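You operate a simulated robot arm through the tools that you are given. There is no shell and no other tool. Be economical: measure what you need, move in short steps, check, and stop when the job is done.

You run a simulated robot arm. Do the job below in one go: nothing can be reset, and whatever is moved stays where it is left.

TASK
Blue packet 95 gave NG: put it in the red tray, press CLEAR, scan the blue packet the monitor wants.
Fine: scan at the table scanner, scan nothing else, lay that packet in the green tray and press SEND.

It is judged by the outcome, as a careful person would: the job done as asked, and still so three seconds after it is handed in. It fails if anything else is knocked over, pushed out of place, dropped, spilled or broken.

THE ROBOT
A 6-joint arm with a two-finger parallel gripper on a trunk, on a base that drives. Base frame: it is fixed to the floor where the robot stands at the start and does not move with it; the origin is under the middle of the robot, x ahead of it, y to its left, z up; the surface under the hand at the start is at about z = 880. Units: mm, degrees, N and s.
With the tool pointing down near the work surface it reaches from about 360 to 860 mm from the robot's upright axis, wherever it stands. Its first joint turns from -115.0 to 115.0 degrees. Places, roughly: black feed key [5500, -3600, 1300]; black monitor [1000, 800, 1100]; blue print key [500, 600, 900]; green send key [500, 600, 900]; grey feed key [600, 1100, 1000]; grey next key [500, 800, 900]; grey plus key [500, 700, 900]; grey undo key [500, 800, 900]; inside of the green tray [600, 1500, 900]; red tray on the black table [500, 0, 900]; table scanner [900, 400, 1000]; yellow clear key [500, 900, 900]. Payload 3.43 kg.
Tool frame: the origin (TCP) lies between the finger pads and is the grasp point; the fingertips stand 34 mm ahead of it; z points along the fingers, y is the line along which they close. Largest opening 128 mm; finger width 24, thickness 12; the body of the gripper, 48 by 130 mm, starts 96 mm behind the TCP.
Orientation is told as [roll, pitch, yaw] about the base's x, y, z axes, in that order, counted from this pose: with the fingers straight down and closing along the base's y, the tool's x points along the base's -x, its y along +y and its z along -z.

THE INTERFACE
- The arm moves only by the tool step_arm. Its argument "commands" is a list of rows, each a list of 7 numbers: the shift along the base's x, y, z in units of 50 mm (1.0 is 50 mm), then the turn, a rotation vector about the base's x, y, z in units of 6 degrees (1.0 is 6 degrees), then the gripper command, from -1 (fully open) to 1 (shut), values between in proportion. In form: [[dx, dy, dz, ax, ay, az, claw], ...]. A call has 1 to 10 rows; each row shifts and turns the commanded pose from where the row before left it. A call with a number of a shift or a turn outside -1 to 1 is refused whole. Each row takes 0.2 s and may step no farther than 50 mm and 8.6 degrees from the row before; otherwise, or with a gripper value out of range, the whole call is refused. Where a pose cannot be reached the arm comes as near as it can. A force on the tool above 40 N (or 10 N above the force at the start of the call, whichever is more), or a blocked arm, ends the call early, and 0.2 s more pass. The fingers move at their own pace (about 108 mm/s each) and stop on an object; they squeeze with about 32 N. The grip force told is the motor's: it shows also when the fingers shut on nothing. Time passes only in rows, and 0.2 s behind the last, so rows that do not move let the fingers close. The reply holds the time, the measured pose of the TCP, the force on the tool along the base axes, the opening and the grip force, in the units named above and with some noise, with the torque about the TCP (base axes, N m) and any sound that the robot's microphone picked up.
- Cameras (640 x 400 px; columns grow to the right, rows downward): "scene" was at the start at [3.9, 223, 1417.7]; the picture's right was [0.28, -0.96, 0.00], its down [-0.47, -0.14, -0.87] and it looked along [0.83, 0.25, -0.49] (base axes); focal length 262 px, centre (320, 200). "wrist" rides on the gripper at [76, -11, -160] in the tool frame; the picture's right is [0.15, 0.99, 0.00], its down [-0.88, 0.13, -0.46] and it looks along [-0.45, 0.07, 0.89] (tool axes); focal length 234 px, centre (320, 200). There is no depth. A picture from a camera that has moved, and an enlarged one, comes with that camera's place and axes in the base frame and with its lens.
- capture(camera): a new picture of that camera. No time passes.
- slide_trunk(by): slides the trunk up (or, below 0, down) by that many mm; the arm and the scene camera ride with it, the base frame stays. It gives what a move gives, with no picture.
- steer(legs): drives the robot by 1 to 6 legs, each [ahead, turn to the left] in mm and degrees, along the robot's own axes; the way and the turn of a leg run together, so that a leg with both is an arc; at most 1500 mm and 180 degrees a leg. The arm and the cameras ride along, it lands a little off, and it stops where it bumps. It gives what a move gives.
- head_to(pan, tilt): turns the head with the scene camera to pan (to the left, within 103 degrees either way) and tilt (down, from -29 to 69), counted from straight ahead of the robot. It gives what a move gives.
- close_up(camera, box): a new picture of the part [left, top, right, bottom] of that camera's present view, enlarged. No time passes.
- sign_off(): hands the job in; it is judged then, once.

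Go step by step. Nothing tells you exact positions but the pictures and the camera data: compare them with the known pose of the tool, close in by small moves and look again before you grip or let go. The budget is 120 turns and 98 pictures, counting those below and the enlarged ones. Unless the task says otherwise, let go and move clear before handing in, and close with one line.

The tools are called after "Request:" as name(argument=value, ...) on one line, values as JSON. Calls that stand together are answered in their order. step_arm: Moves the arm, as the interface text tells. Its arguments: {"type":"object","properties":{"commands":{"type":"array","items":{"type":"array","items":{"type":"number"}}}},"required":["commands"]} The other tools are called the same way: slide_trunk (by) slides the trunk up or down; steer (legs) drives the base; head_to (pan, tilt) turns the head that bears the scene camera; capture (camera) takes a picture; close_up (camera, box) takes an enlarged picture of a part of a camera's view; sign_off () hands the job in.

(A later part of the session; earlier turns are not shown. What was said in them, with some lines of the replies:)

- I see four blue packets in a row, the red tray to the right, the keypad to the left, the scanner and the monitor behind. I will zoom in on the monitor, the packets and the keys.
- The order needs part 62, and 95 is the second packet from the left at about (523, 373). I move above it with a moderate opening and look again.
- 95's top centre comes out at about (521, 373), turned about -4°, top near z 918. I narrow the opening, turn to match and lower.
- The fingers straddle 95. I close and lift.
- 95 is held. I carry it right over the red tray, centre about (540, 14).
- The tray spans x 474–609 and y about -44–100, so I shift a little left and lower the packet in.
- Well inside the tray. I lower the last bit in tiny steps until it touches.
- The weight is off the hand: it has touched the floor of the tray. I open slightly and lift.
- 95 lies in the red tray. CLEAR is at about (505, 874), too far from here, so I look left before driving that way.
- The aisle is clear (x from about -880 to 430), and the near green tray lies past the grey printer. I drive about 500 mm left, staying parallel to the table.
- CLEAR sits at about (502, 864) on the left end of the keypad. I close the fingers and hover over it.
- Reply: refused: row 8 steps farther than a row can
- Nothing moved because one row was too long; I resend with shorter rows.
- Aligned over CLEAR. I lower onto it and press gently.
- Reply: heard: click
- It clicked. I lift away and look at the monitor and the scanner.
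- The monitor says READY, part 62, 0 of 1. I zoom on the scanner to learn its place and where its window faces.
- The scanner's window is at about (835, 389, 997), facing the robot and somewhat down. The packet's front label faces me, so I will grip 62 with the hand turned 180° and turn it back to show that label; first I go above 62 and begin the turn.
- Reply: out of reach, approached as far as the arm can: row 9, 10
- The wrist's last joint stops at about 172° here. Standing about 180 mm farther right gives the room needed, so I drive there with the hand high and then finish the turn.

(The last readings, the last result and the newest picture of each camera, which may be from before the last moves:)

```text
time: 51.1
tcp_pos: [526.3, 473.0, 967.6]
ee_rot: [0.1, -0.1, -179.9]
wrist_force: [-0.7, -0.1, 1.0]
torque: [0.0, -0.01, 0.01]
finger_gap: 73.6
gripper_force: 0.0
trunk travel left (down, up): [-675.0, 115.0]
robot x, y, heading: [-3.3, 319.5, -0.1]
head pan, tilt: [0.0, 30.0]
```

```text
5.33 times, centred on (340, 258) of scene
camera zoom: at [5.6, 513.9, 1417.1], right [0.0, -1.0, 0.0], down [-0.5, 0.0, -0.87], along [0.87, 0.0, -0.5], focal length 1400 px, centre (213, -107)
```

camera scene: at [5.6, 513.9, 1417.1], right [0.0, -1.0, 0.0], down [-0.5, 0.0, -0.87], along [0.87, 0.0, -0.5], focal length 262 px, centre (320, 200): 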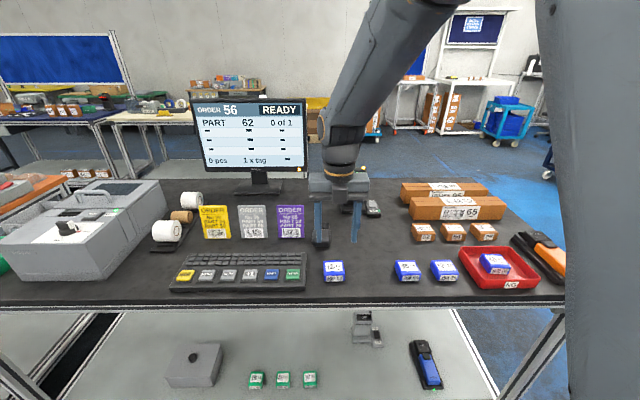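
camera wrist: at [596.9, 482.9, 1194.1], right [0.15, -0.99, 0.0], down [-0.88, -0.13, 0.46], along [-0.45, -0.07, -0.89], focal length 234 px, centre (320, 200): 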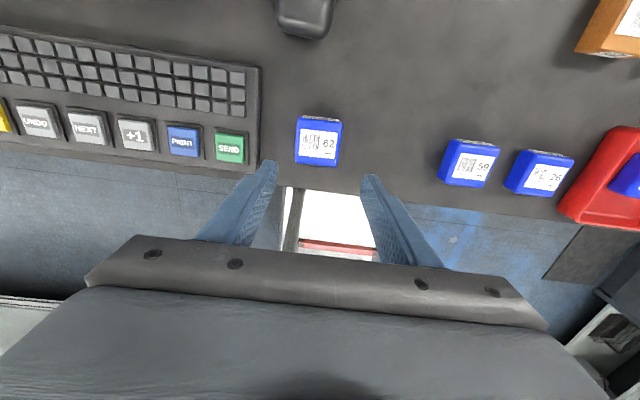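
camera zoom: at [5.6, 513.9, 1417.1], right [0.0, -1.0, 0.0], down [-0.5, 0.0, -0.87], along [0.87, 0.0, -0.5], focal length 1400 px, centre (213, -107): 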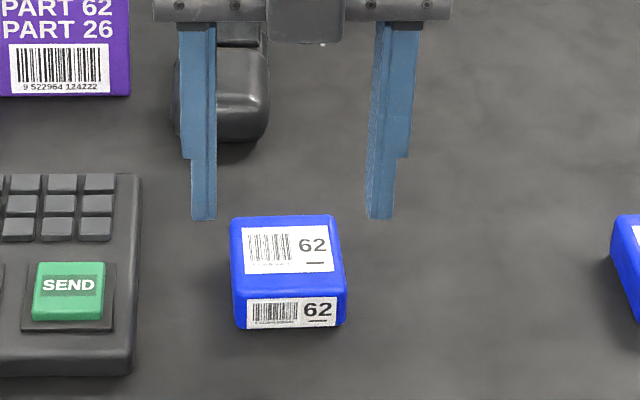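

The packet's other face also has its label, so either face can be shown. I centre on about (528, 476), lower, grip and lift.

Request:
step_arm(commands=[[0.04, 0.06, -0.4, 0, 0, 0, -0.15], [0, 0, -0.35, 0, 0, 0, -0.15], [0, 0, -0.2, 0, 0, 0, -0.15], [0, 0, 0, 0, 0, 0, -0.15]])

Request:
close_up(camera="wrist", box=[200, 80, 440, 230])

Request:
close_up(camera="scene", box=[280, 220, 400, 295])

```text
time: 52.1
tcp_pos: [528.4, 475.8, 921.4]
ee_rot: [0.0, -0.1, -180.0]
wrist_force: [0.1, 0.4, -0.7]
torque: [0.0, 0.0, -0.01]
finger_gap: 73.8
gripper_force: 0.1
trunk travel left (down, up): [-675.0, 115.0]
robot x, y, heading: [-0.1, 317.7, -0.4]
head pan, tilt: [0.0, 30.0]
```

```text
2.67 times, centred on (320, 155) of wrist
camera zoom: at [603.9, 488.6, 1081.0], right [0.15, -0.99, 0.0], down [-0.88, -0.13, 0.46], along [-0.45, -0.07, -0.89], focal length 624 px, centre (320, 320)
```

zoom: 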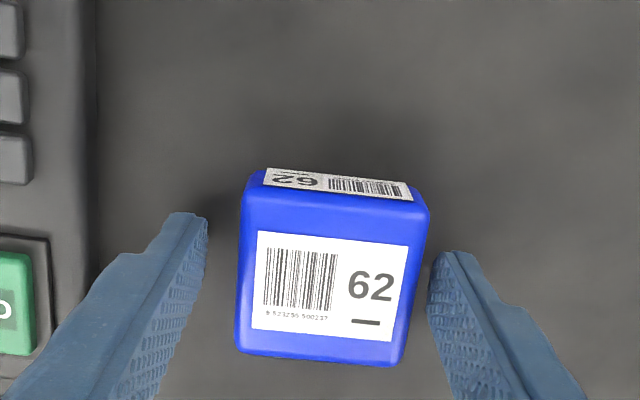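

```text
5.33 times, centred on (340, 258) of scene
camera zoom: at [5.7, 513.9, 1417.1], right [0.0, -1.0, 0.0], down [-0.5, 0.0, -0.87], along [0.87, 0.0, -0.5], focal length 1400 px, centre (213, -107)
```

zoom: 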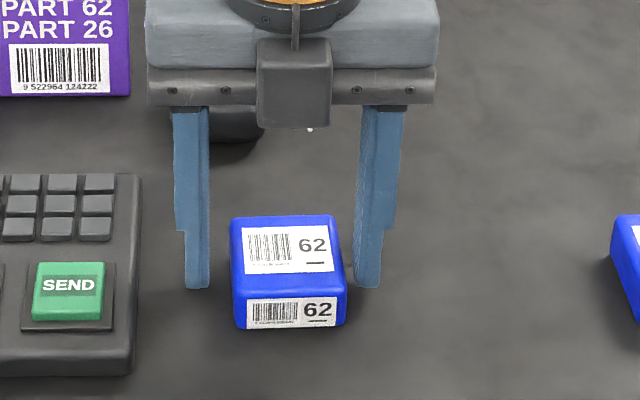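

Request:
step_arm(commands=[[0, -0.08, 0, 0, 0, 0, -0.15], [0, 0, 0, 0, 0, 0, 1], [0, 0, 0, 0, 0, 0, 1], [0, 0, 0, 0, 0, 0, 1], [0, 0, 0.8, 0, 0, 0, 1], [0, 0, 0.9, 0, 0, 0, 1], [0, 0, 0.9, 0, 0, 0, 1]])

Request:
close_up(camera="wrist", box=[200, 80, 440, 230])

```text
time: 53.7
tcp_pos: [528.9, 472.3, 1051.4]
ee_rot: [0.1, 0.0, -179.9]
wrist_force: [-0.1, 0.0, -2.4]
torque: [-0.05, 0.03, -0.01]
finger_gap: 55.8
gripper_force: 32.0
trunk travel left (down, up): [-675.0, 115.0]
robot x, y, heading: [-1.5, 317.8, -0.2]
head pan, tilt: [0.0, 30.0]
```

```text
2.67 times, centred on (320, 155) of wrist
camera zoom: at [604.7, 484.3, 1212.1], right [0.15, -0.99, 0.0], down [-0.88, -0.13, 0.46], along [-0.45, -0.07, -0.89], focal length 624 px, centre (320, 320)
```

zoom: 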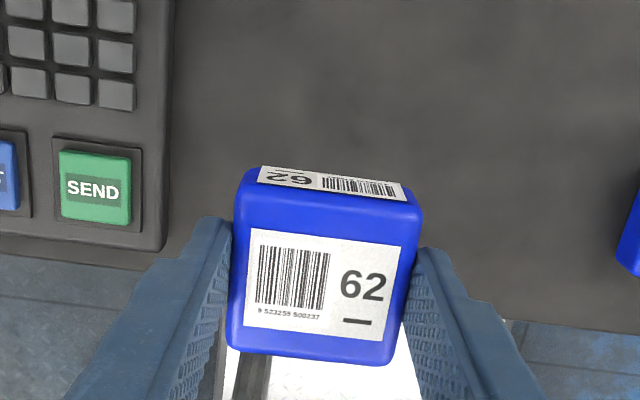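

62 is gripped. I turn the hand back to the usual way round.

Request:
step_arm(commands=[[0, 0, 0, 0, 0, -1, 1], [0, 0, 0, 0, 0, -1, 1], [0, 0, 0, 0, 0, -1, 1], [0, 0, 0, 0, 0, -1, 1], [0, 0, 0, 0, 0, -1, 1], [0, 0, 0, 0, 0, -1, 1], [0, 0, 0, 0, 0, -1, 1], [0, 0, 0, 0, 0, -1, 1], [0, 0, 0, 0, 0, -1, 1], [0, 0, 0, 0, 0, -1, 1]])

Request:
step_arm(commands=[[0, 0, 0, 0, 0, -1, 1], [0, 0, 0, 0, 0, -1, 1], [0, 0, 0, 0, 0, -1, 1], [0, 0, 0, 0, 0, -1, 1], [0, 0, 0, 0, 0, -1, 1], [0, 0, 0, 0, 0, -1, 1], [0, 0, 0, 0, 0, -1, 1], [0, 0, 0, 0, 0, -1, 1], [0, 0, 0, 0, 0, -1, 1], [0, 0, 0, 0, 0, -1, 1]])

Request:
step_arm(commands=[[0, 0, 0, 0, 0, -1, 1], [0, 0, 0, 0, 0, -1, 1], [0, 0, 0, 0, 0, -1, 1], [0, 0, 0, 0, 0, -1, 1], [0, 0, 0, 0, 0, -1, 1], [0, 0, 0, 0, 0, -1, 1], [0, 0, 0, 0, 0, -1, 1], [0, 0, 0, 0, 0, -1, 1], [0, 0, 0, 0, 0, -1, 1], [0, 0, 0, 0, 0, -1, 1]])

Request:
capture(camera="wrist")

Request:
close_up(camera="scene", box=[240, 120, 440, 245])

```text
time: 55.9
tcp_pos: [528.0, 473.1, 1052.1]
ee_rot: [0.0, 0.0, 120.1]
wrist_force: [0.5, 0.5, -1.8]
torque: [-0.04, 0.07, 0.02]
finger_gap: 55.2
gripper_force: 32.3
trunk travel left (down, up): [-675.0, 115.0]
robot x, y, heading: [-3.6, 320.0, -0.6]
head pan, tilt: [0.0, 30.0]
```

```text
time: 58.1
tcp_pos: [528.5, 472.4, 1051.3]
ee_rot: [0.0, 0.0, 60.0]
wrist_force: [0.4, -0.6, -1.4]
torque: [-0.01, 0.02, 0.04]
finger_gap: 55.5
gripper_force: 32.1
trunk travel left (down, up): [-675.0, 115.0]
robot x, y, heading: [-2.5, 321.1, -0.1]
head pan, tilt: [0.0, 30.0]
```

```text
time: 60.3
tcp_pos: [528.8, 472.1, 1052.2]
ee_rot: [0.0, 0.0, 0.1]
wrist_force: [-0.4, -0.3, -1.9]
torque: [-0.02, 0.0, 0.01]
finger_gap: 55.4
gripper_force: 31.5
trunk travel left (down, up): [-675.0, 115.0]
robot x, y, heading: [-1.5, 316.8, -0.4]
head pan, tilt: [0.0, 30.0]
```

```text
55 pictures are left
camera wrist: at [452.1, 461.9, 1212.2], right [-0.15, 0.99, 0.0], down [0.88, 0.13, 0.46], along [0.45, 0.07, -0.89], focal length 234 px, centre (320, 200)
```

wrist: 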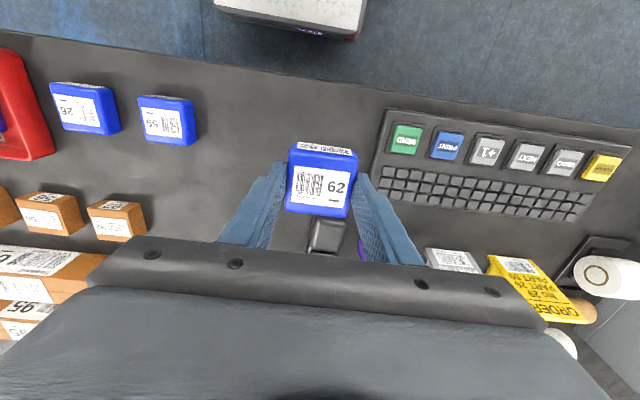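

```text
3.20 times, centred on (340, 182) of scene
camera zoom: at [5.7, 513.9, 1417.1], right [0.0, -1.0, 0.0], down [-0.5, 0.0, -0.87], along [0.87, 0.0, -0.5], focal length 840 px, centre (256, 256)
```

zoom: 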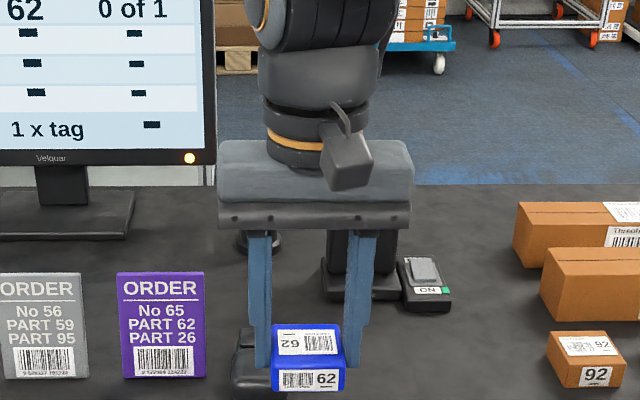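

Now I bring 62 in front of the scanner at about y 389, tilting the front label slightly up toward the window, and stop short to look.

Request:
step_arm(commands=[[0.4, -0.4, -0.2, 0, -0.5, 0, 1], [0.4, -0.4, -0.2, 0, -0.5, 0, 1], [0.4, -0.4, -0.2, 0, -0.5, 0, 1], [0.4, -0.46, -0.2, 0, -0.5, 0, 1], [0.4, 0, -0.2, 0, -0.5, 0, 1], [0.4, 0, 0, 0, -0.5, 0, 1], [0.4, 0, 0, 0, -0.3, 0, 1], [0.4, 0, 0, 0, 0, 0, 1], [0, 0, 0, 0, 0, 0, 1]])

Request:
capture(camera="wrist")

Request:
capture(camera="scene")

```text
time: 62.3
tcp_pos: [689.8, 389.2, 1002.2]
ee_rot: [0.0, -19.8, 0.0]
wrist_force: [-0.8, 0.3, -1.5]
torque: [-0.01, 0.01, -0.01]
finger_gap: 55.3
gripper_force: 32.4
trunk travel left (down, up): [-675.0, 115.0]
robot x, y, heading: [-7.3, 321.0, -0.2]
head pan, tilt: [0.0, 30.0]
```

```text
53 pictures are left
camera wrist: at [563.2, 378.6, 1126.9], right [-0.14, 0.99, -0.05], down [0.67, 0.13, 0.73], along [0.73, 0.07, -0.68], focal length 234 px, centre (320, 200)
```

wrist: 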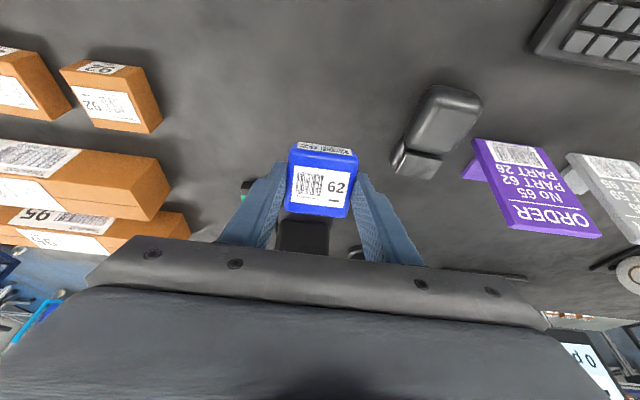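

```text
52 pictures are left
camera scene: at [5.7, 513.9, 1417.1], right [0.0, -1.0, 0.0], down [-0.5, 0.0, -0.87], along [0.87, 0.0, -0.5], focal length 262 px, centre (320, 200)
```

scene: 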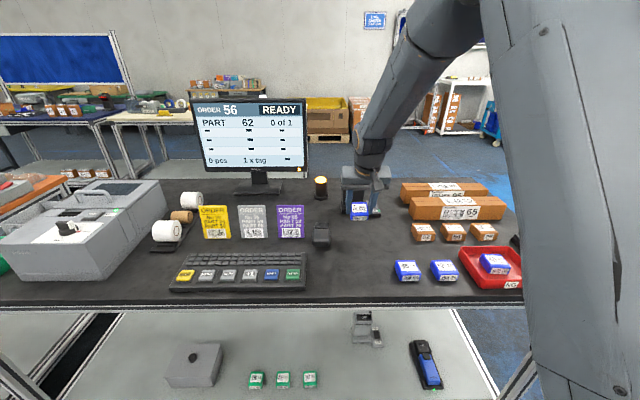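

Not read yet. I creep nearer and a bit lower, listening for the beep.

Request:
step_arm(commands=[[0.3, 0, -0.2, 0, 0, 0, 1], [0.3, 0, -0.1, 0, 0, 0, 1], [0, 0, 0, 0, 0, 0, 1], [0, 0, 0, 0, 0, 0, 1], [0, 0, 0, 0, 0, 0, 1]])

Request:
capture(camera="scene")

```text
time: 63.5
tcp_pos: [718.2, 388.6, 987.3]
ee_rot: [0.0, -19.7, 0.1]
wrist_force: [0.3, -0.4, -2.2]
torque: [-0.01, 0.03, 0.02]
finger_gap: 55.2
gripper_force: 31.7
trunk travel left (down, up): [-675.0, 115.0]
robot x, y, heading: [-5.9, 317.4, -0.4]
head pan, tilt: [0.0, 30.0]
```

```text
51 pictures are left
camera scene: at [5.8, 513.9, 1417.1], right [0.0, -1.0, 0.0], down [-0.5, 0.0, -0.87], along [0.87, 0.0, -0.5], focal length 262 px, centre (320, 200)
```

scene: 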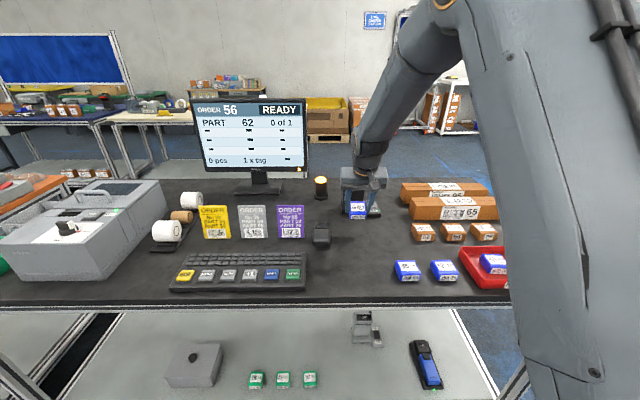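

Request:
step_arm(commands=[[0.25, 0, -0.2, 0, 0, 0, 1], [0.15, 0, -0.15, 0, 0, 0, 1], [0, 0, 0, 0, 0, 0, 1], [0, 0, 0, 0, 0, 0, 1], [0, 0, 0, 0, 0, 0, 1]])

Request:
capture(camera="scene")

Request:
capture(camera="wrist")

```text
time: 64.7
tcp_pos: [738.0, 388.5, 968.8]
ee_rot: [0.0, -19.7, 0.1]
wrist_force: [0.3, 0.3, -1.1]
torque: [0.01, 0.05, 0.03]
finger_gap: 55.5
gripper_force: 31.9
trunk travel left (down, up): [-675.0, 115.0]
robot x, y, heading: [-1.3, 318.3, -0.0]
head pan, tilt: [0.0, 30.0]
```

```text
50 pictures are left
camera scene: at [5.7, 513.9, 1417.1], right [0.0, -1.0, 0.0], down [-0.5, 0.0, -0.87], along [0.87, 0.0, -0.5], focal length 262 px, centre (320, 200)
```

scene: 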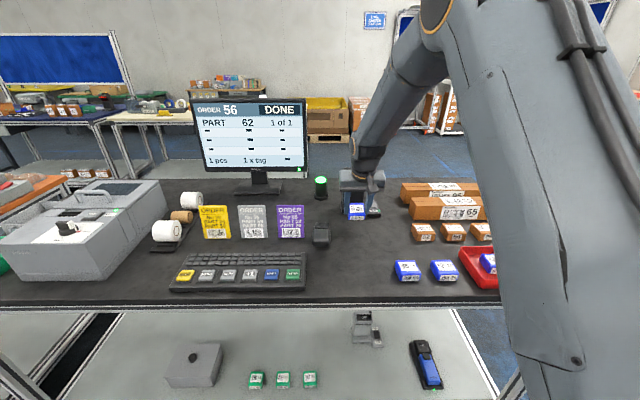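

```text
49 pictures are left
camera wrist: at [612.8, 378.5, 1094.3], right [-0.14, 0.99, -0.05], down [0.67, 0.13, 0.73], along [0.73, 0.07, -0.68], focal length 234 px, centre (320, 200)
```

wrist: 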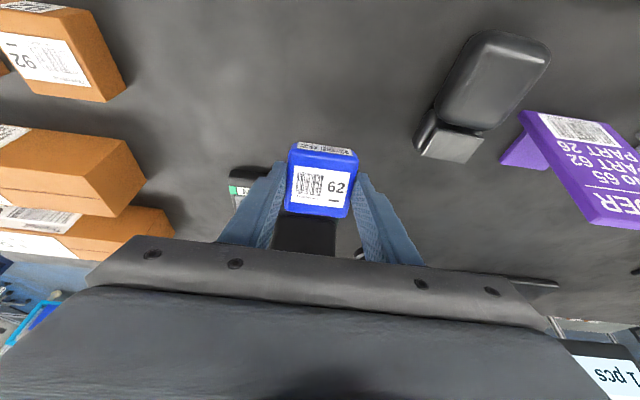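

The scan is accepted: DONE, 1 of 1, green lamp. I draw straight back from the scanner, raise and level the hand.

Request:
step_arm(commands=[[-0.9, 0, 0.1, 0, 0, 0, 1], [-0.9, 0, 0.2, 0, 0.5, 0, 1], [-0.8, 0, 0.4, 0, 0.7, 0, 1], [-0.8, -0.3, 0.5, 0, 0.7, 0, 1], [-0.7, -0.4, 0.6, 0, 0.7, 0, 1], [-0.2, -0.4, 0.6, 0, 0.7, 0, 1], [0, 0, 0.6, 0, 0, 0, 1], [0, 0, 0.6, 0, 0, 0, 1], [0, 0, 0, 0, 0, 0, 1]])

Request:
capture(camera="scene")

```text
refused: row 5 steps farther than a row can; nothing moved
```

```text
48 pictures are left
camera scene: at [5.7, 513.9, 1417.1], right [0.0, -1.0, 0.0], down [-0.5, 0.0, -0.87], along [0.87, 0.0, -0.5], focal length 262 px, centre (320, 200)
```

scene: 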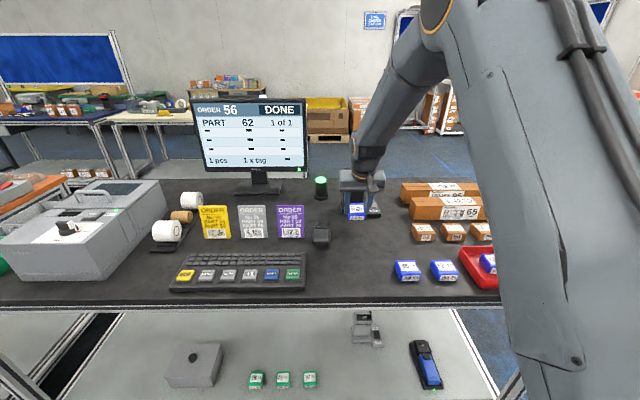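

The call was refused for one long row; I resend it with shorter rows.

Request:
step_arm(commands=[[-0.9, 0, 0.1, 0, 0, 0, 1], [-0.9, 0, 0.2, 0, 0.5, 0, 1], [-0.8, 0, 0.4, 0, 0.7, 0, 1], [-0.7, -0.3, 0.5, 0, 0.7, 0, 1], [-0.6, -0.4, 0.6, 0, 0.7, 0, 1], [-0.3, -0.4, 0.6, 0, 0.7, 0, 1], [0, 0, 0.6, 0, 0, 0, 1], [0, 0, 0.6, 0, 0, 0, 1], [0, 0, 0, 0, 0, 0, 1]])

Request:
capture(camera="scene")

```text
time: 66.7
tcp_pos: [529.1, 334.4, 1150.2]
ee_rot: [0.0, 0.0, 0.1]
wrist_force: [0.0, -0.1, -1.4]
torque: [-0.04, 0.01, 0.0]
finger_gap: 55.2
gripper_force: 32.2
trunk travel left (down, up): [-675.0, 115.0]
robot x, y, heading: [1.4, 321.9, -0.2]
head pan, tilt: [0.0, 30.0]
```

```text
47 pictures are left
camera scene: at [5.6, 513.8, 1417.1], right [0.0, -1.0, 0.0], down [-0.5, 0.0, -0.87], along [0.87, 0.0, -0.5], focal length 262 px, centre (320, 200)
```

scene: 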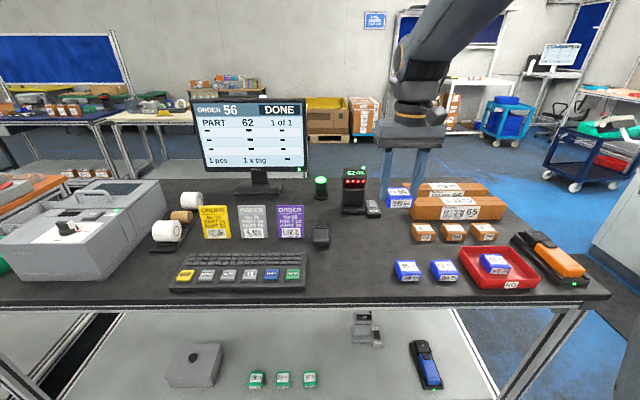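

The scanner and monitor show 62 accepted. I drive along the table to the green tray.

Request:
steer(legs=[[0, 90], [1130, 0], [0, -90]])

Request:
capture(camera="scene")

Request:
capture(camera="wrist")

```text
time: 80.1
tcp_pos: [539.2, 1440.5, 1148.2]
ee_rot: [0.0, 0.0, -0.6]
wrist_force: [-0.3, -0.3, -2.0]
torque: [0.02, 0.01, 0.02]
finger_gap: 55.2
gripper_force: 32.1
trunk travel left (down, up): [-675.0, 115.0]
robot x, y, heading: [7.3, 1439.5, -0.9]
head pan, tilt: [0.0, 30.0]
```

```text
46 pictures are left
camera scene: at [18.8, 1629.0, 1417.1], right [-0.02, -1.0, 0.0], down [-0.5, 0.01, -0.87], along [0.87, -0.02, -0.5], focal length 262 px, centre (320, 200)
```

scene: 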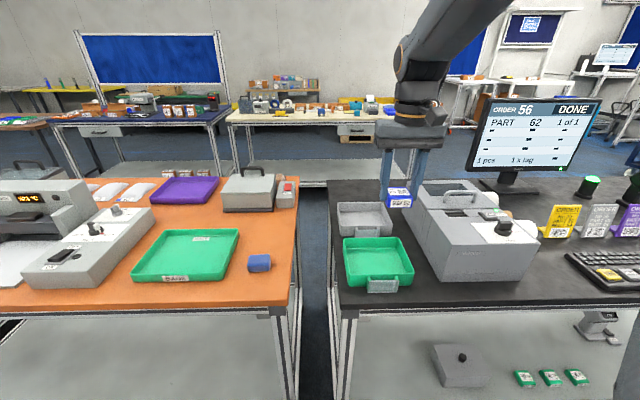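

```text
45 pictures are left
camera wrist: at [462.5, 1431.6, 1308.5], right [-0.13, 0.99, 0.0], down [0.88, 0.12, 0.46], along [0.45, 0.06, -0.89], focal length 234 px, centre (320, 200)
```

wrist: 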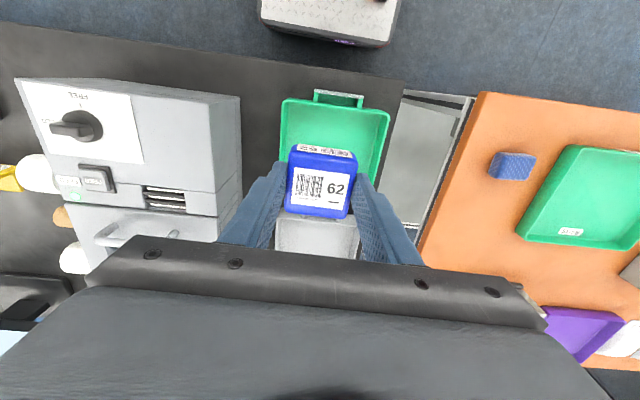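

Two green trays: one on the black table and one on the orange bench. I read their labels to be sure.

Request:
close_up(camera="scene", box=[320, 190, 440, 300])

Request:
close_up(camera="scene", box=[120, 220, 280, 300])

Request:
close_up(camera="wrist", box=[250, 70, 430, 190])

```text
3.64 times, centred on (380, 245) of scene
camera zoom: at [18.8, 1629.0, 1417.1], right [-0.02, -1.0, 0.0], down [-0.5, 0.01, -0.87], along [0.87, -0.02, -0.5], focal length 954 px, centre (102, 36)
```

zoom: 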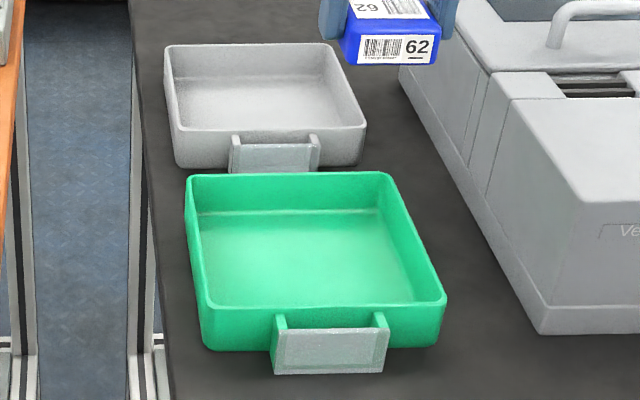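

```text
4.00 times, centred on (200, 260) of scene
camera zoom: at [18.8, 1629.0, 1417.1], right [-0.02, -1.0, 0.0], down [-0.5, 0.01, -0.87], along [0.87, -0.02, -0.5], focal length 1050 px, centre (800, -40)
```

zoom: 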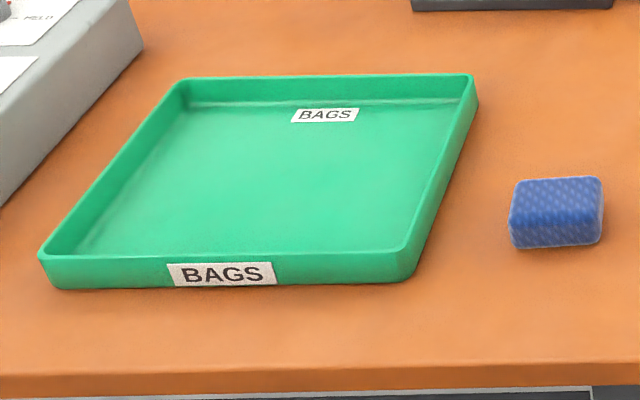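

```text
3.33 times, centred on (340, 130) of wrist
camera zoom: at [462.5, 1431.6, 1308.5], right [-0.13, 0.99, 0.0], down [0.88, 0.12, 0.46], along [0.45, 0.06, -0.89], focal length 781 px, centre (253, 433)
```

zoom: 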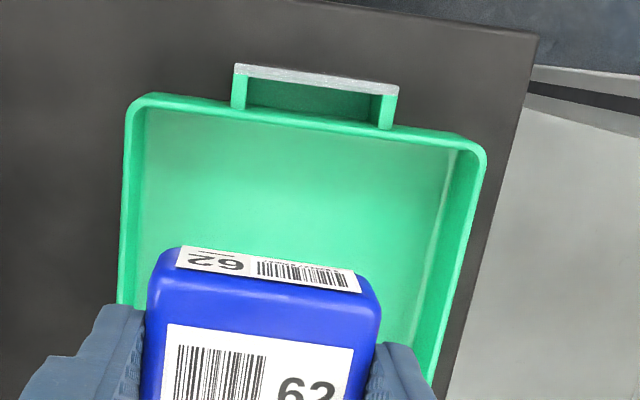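

The black-table tray is the one; it spans about x 494–639, y 1380–1544. I centre at (566, 1460) and go down.

Request:
step_arm(commands=[[0.54, 0.4, 0, 0, 0, 0, 1], [0, 0, -0.9, 0, 0, 0, 1], [0, 0, -0.9, 0, 0, 0, 1], [0, 0, -0.9, 0, 0, 0, 1], [0, 0, -0.9, 0, 0, 0, 1], [0, 0, -0.3, 0, 0, 0, 1], [0, 0, 0, 0, 0, 0, 1]])

Request:
capture(camera="wrist")

Request:
close_up(camera="scene", box=[320, 190, 440, 300])

```text
time: 81.7
tcp_pos: [567.0, 1461.2, 953.9]
ee_rot: [0.0, 0.0, -0.7]
wrist_force: [-0.1, -0.7, -3.2]
torque: [0.02, 0.01, -0.01]
finger_gap: 55.4
gripper_force: 32.2
trunk travel left (down, up): [-675.0, 115.0]
robot x, y, heading: [8.0, 1432.8, -1.2]
head pan, tilt: [0.0, 30.0]
```

```text
41 pictures are left
camera wrist: at [490.0, 1451.4, 1113.0], right [-0.13, 0.99, 0.0], down [0.88, 0.12, 0.46], along [0.45, 0.06, -0.89], focal length 234 px, centre (320, 200)
```

wrist: 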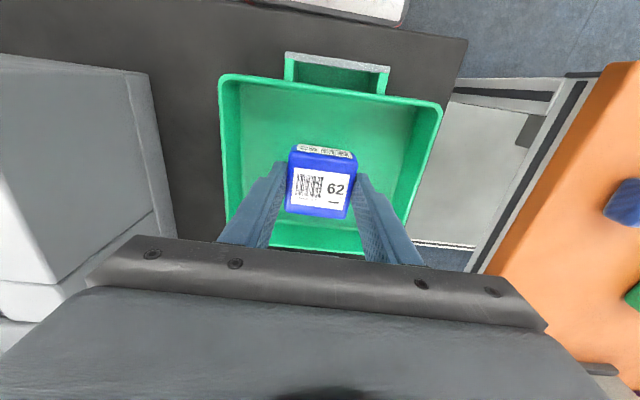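

```text
3.64 times, centred on (380, 245) of scene
camera zoom: at [18.9, 1629.0, 1417.1], right [-0.02, -1.0, 0.0], down [-0.5, 0.01, -0.87], along [0.87, -0.02, -0.5], focal length 954 px, centre (102, 36)
```

zoom: 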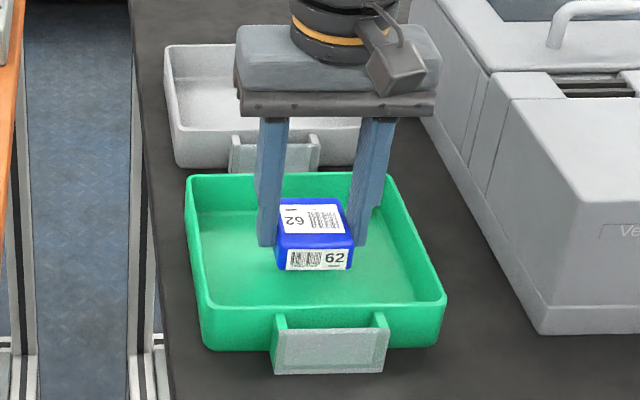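

Well centred. I lower in small steps until the weight comes off.

Request:
step_arm(commands=[[0, 0, -0.3, 0, 0, 0, 1], [0, 0, -0.16, 0, 0, 0, 1], [0, 0, 0, 0, 0, 0, 1]])

Request:
step_arm(commands=[[0, 0, -0.06, 0, 0, 0, 1], [0, 0, 0, 0, 0, 0, 1]])

```text
time: 82.5
tcp_pos: [565.4, 1460.5, 931.4]
ee_rot: [0.0, -0.1, -0.7]
wrist_force: [-0.2, 1.0, -1.5]
torque: [-0.05, 0.0, 0.01]
finger_gap: 55.6
gripper_force: 32.2
trunk travel left (down, up): [-675.0, 115.0]
robot x, y, heading: [8.6, 1429.1, -1.1]
head pan, tilt: [0.0, 30.0]
```

```text
time: 83.1
tcp_pos: [566.0, 1460.5, 927.7]
ee_rot: [0.0, 0.0, -0.7]
wrist_force: [0.5, 0.1, -2.3]
torque: [0.02, 0.01, 0.01]
finger_gap: 55.6
gripper_force: 31.3
trunk travel left (down, up): [-675.0, 115.0]
robot x, y, heading: [6.0, 1432.9, -1.1]
head pan, tilt: [0.0, 30.0]
```

Request:
step_arm(commands=[[0, 0, -0.04, 0, 0, 0, 1], [0, 0, 0, 0, 0, 0, 1]])

Request:
step_arm(commands=[[0, 0, -0.03, 0, 0, 0, 1], [0, 0, 0, 0, 0, 0, 1]])

```text
time: 83.7
tcp_pos: [566.8, 1461.4, 927.4]
ee_rot: [0.1, -0.1, -0.7]
wrist_force: [-3.5, -0.1, 17.1]
torque: [0.03, 0.5, -0.05]
finger_gap: 55.4
gripper_force: 31.6
trunk travel left (down, up): [-675.0, 115.0]
robot x, y, heading: [5.9, 1434.0, -1.2]
head pan, tilt: [0.0, 30.0]
```

```text
time: 84.3
tcp_pos: [565.6, 1461.7, 925.4]
ee_rot: [0.0, -0.1, -0.7]
wrist_force: [-1.0, 1.4, 29.9]
torque: [0.06, -0.04, 0.0]
finger_gap: 55.8
gripper_force: 31.9
trunk travel left (down, up): [-675.0, 115.0]
robot x, y, heading: [7.6, 1435.3, -1.2]
head pan, tilt: [0.0, 30.0]
```

It rests on the tray floor. I ease off a hair, open and lift clear.

Request:
step_arm(commands=[[0, 0, 0.05, 0, 0, 0, 1], [0, 0, 0, 0, 0, 0, -0.15], [0, 0, 0, 0, 0, 0, -0.15], [0, 0, 0.4, 0, 0, 0, -0.15], [0, 0, 0.9, 0, 0, 0, -0.15], [0, 0, 0.9, 0, 0, 0, -0.15], [0, 0, 0.9, 0, 0, 0, -0.15], [0, 0, 0.9, 0, 0, 0, -0.15], [-0.5, 0, 0, 0, 0, 0, 1], [0, 0, 0, 0, 0, 0, 1]])

Request:
capture(camera="scene")

```text
time: 86.5
tcp_pos: [540.5, 1461.6, 1128.0]
ee_rot: [0.0, 0.0, -0.7]
wrist_force: [-0.8, -1.1, 0.7]
torque: [0.0, 0.0, -0.02]
finger_gap: 0.3
gripper_force: 31.6
trunk travel left (down, up): [-675.0, 115.0]
robot x, y, heading: [6.6, 1434.8, -1.0]
head pan, tilt: [0.0, 30.0]
```

```text
39 pictures are left
camera scene: at [18.8, 1629.0, 1417.1], right [-0.02, -1.0, 0.0], down [-0.5, 0.01, -0.87], along [0.87, -0.02, -0.5], focal length 262 px, centre (320, 200)
```

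scene: 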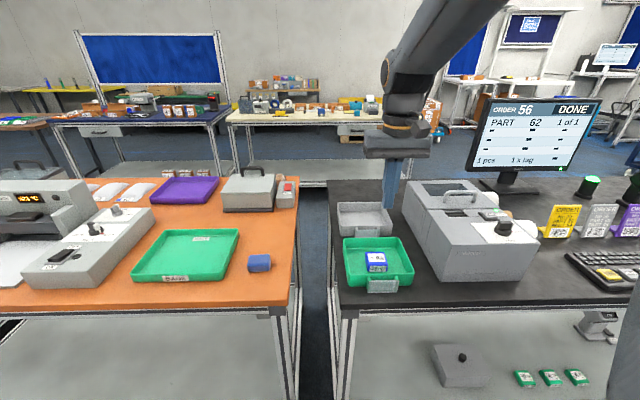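

62 lies in the green tray. I raise the hand a little more and drive back toward SEND at about (503, 587).

Request:
step_arm(commands=[[-0.5, 0, 0.6, 0, 0, 0, 1], [-0.5, 0, 0.4, 0, 0, 0, 1], [0, 0, 0, 0, 0, 0, 1]])

Request:
steer(legs=[[0, -90], [850, 0], [0, 90]])

Request:
capture(camera="wrist")

Request:
capture(camera="scene")

```text
time: 87.3
tcp_pos: [490.6, 1461.4, 1176.1]
ee_rot: [0.0, 0.0, -0.6]
wrist_force: [0.7, 0.6, -0.3]
torque: [-0.03, 0.0, 0.0]
finger_gap: 0.0
gripper_force: 31.8
trunk travel left (down, up): [-675.0, 115.0]
robot x, y, heading: [6.8, 1434.1, -1.2]
head pan, tilt: [0.0, 30.0]
```

```text
time: 99.5
tcp_pos: [469.1, 606.4, 1177.3]
ee_rot: [0.0, 0.1, -1.2]
wrist_force: [1.1, 0.2, 0.1]
torque: [0.01, 0.01, 0.0]
finger_gap: 0.0
gripper_force: 32.3
trunk travel left (down, up): [-675.0, 115.0]
robot x, y, heading: [-14.5, 579.0, -1.7]
head pan, tilt: [0.0, 30.0]
```

```text
38 pictures are left
camera wrist: at [392.5, 596.7, 1336.0], right [-0.12, 0.99, 0.0], down [0.88, 0.11, 0.46], along [0.45, 0.06, -0.89], focal length 234 px, centre (320, 200)
```

wrist: 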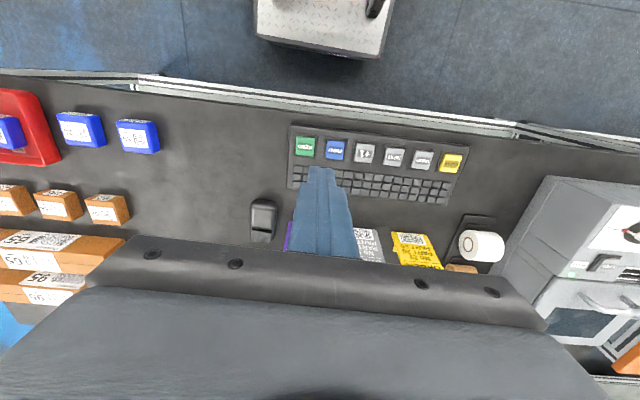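

```text
37 pictures are left
camera scene: at [-2.2, 776.7, 1417.1], right [-0.03, -1.0, 0.0], down [-0.5, 0.01, -0.87], along [0.87, -0.02, -0.5], focal length 262 px, centre (320, 200)
```

scene: 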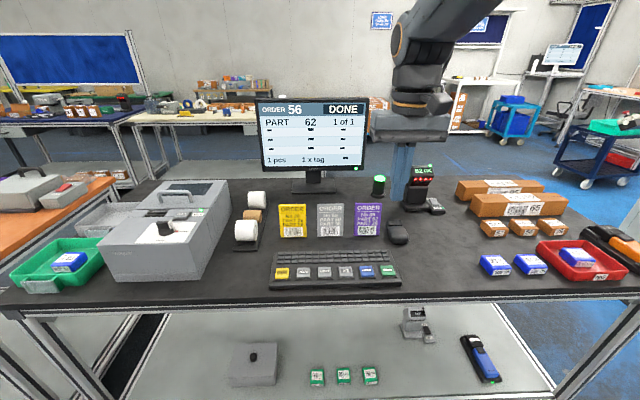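

SEND is at about (505, 584). I hover over it and check.

Request:
step_arm(commands=[[0.72, -0.45, 0, 0, 0, 0.2, 1], [0, 0, -0.9, 0, 0, 0, 1], [0, 0, -0.9, 0, 0, 0, 1], [0, 0, -0.9, 0, 0, 0, 1], [0, 0, -0.7, 0, 0, 0, 1], [0, 0, 0, 0, 0, 0, 1]])

Request:
close_up(camera="wrist", box=[240, 100, 400, 200])

Request:
close_up(camera="scene", box=[320, 210, 440, 300])

```text
time: 100.9
tcp_pos: [504.6, 582.6, 1006.7]
ee_rot: [0.0, 0.0, 0.0]
wrist_force: [-0.7, -0.9, 0.5]
torque: [0.0, 0.04, -0.06]
finger_gap: 0.0
gripper_force: 31.9
trunk travel left (down, up): [-675.0, 115.0]
robot x, y, heading: [-18.8, 580.0, -1.7]
head pan, tilt: [0.0, 30.0]
```

```text
4.00 times, centred on (320, 150) of wrist
camera zoom: at [428.6, 572.2, 1165.9], right [-0.15, 0.99, 0.0], down [0.88, 0.13, 0.46], along [0.45, 0.07, -0.89], focal length 937 px, centre (320, 400)
```

zoom: 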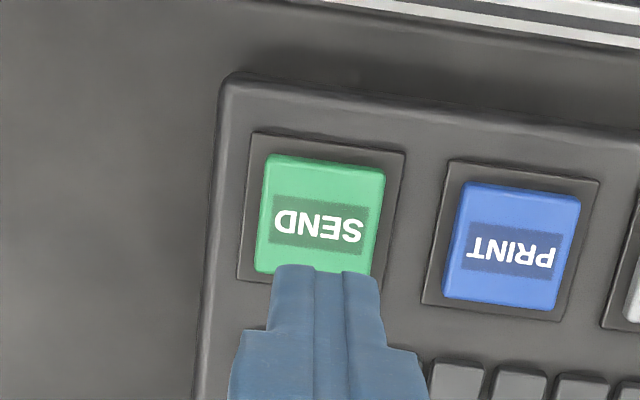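

```text
4.44 times, centred on (380, 255) of scene
camera zoom: at [-2.2, 776.8, 1417.1], right [-0.03, -1.0, 0.0], down [-0.5, 0.01, -0.87], along [0.87, -0.02, -0.5], focal length 1166 px, centre (53, -44)
```

zoom: 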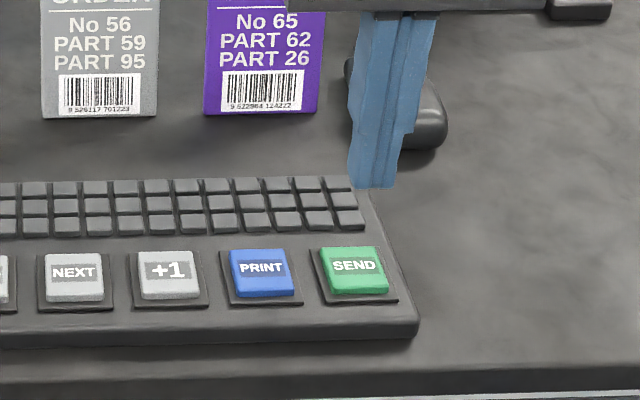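

Aligned. I press SEND.

Request:
step_arm(commands=[[0, 0.03, -0.8, 0, 0, 0, 1], [0, 0, -0.44, 0, 0, 0, 1], [0, 0, -0.1, 0, 0, 0, 1], [0, 0, -0.06, 0, 0, 0, 1], [0, 0, 0, 0, 0, 0, 1]])

```text
time: 102.1
tcp_pos: [505.3, 584.2, 936.3]
ee_rot: [0.2, -0.1, 0.0]
wrist_force: [-1.2, -2.2, 4.4]
torque: [-0.04, 0.03, 0.02]
finger_gap: 0.0
gripper_force: 32.0
trunk travel left (down, up): [-675.0, 115.0]
robot x, y, heading: [-15.4, 577.3, -1.7]
head pan, tilt: [0.0, 30.0]
heard: click
```

It clicked. I lift off and check the monitor and the table.

Request:
step_arm(commands=[[0, 0, 0.9, 0, 0, 0, 1], [0, 0, 0.9, 0, 0, 0, 1], [0, 0, 0.9, 0, 0, 0, 1], [0, 0, 0.9, 0, 0, 0, 1], [0, 0, 0, 0, 0, 0, 1]])

Request:
capture(camera="scene")

Request:
close_up(camera="scene", box=[240, 85, 440, 215])

```text
time: 103.3
tcp_pos: [504.3, 583.2, 1117.8]
ee_rot: [0.1, 0.0, 0.0]
wrist_force: [-0.6, -0.2, 0.5]
torque: [0.02, -0.01, 0.0]
finger_gap: 0.0
gripper_force: 32.1
trunk travel left (down, up): [-675.0, 115.0]
robot x, y, heading: [-15.8, 583.4, -1.4]
head pan, tilt: [0.0, 30.0]
```

```text
34 pictures are left
camera scene: at [-2.2, 776.7, 1417.1], right [-0.03, -1.0, 0.0], down [-0.5, 0.01, -0.87], along [0.87, -0.02, -0.5], focal length 262 px, centre (320, 200)
```

scene: 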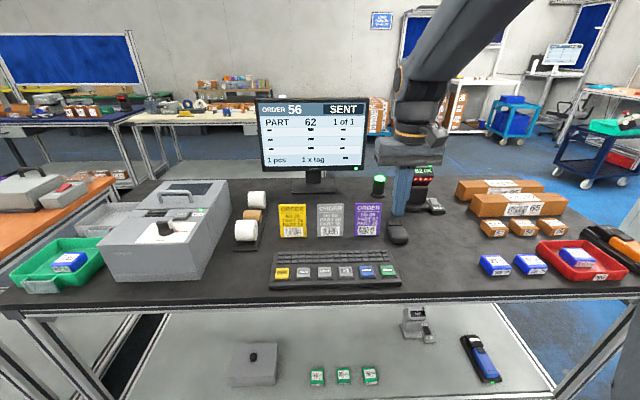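

```text
3.08 times, centred on (340, 150) of scene
camera zoom: at [-2.2, 776.7, 1417.1], right [-0.03, -1.0, 0.0], down [-0.5, 0.01, -0.87], along [0.87, -0.02, -0.5], focal length 808 px, centre (258, 354)
```

zoom: 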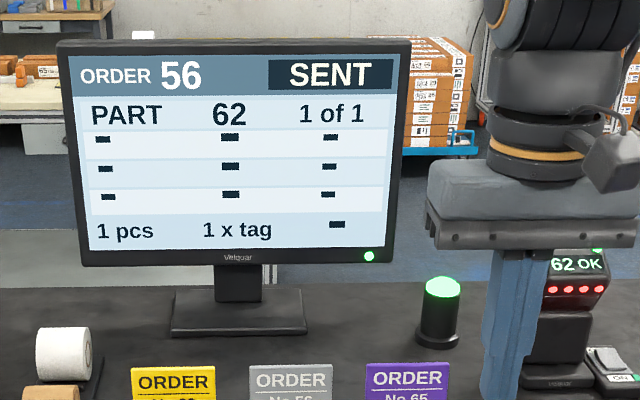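

The monitor shows SENT, 1 of 1. 95 lies in the red tray, 62 in the green one, the hand is clear and empty, so I hand in.

Request:
sign_off()

```text
The job is handed in.
```

The job is done and handed in: packet 95 is in the red tray, CLEAR was pressed, packet 62 scanned OK and lies in the green tray on the black table, and the monitor shows SENT for order 56.
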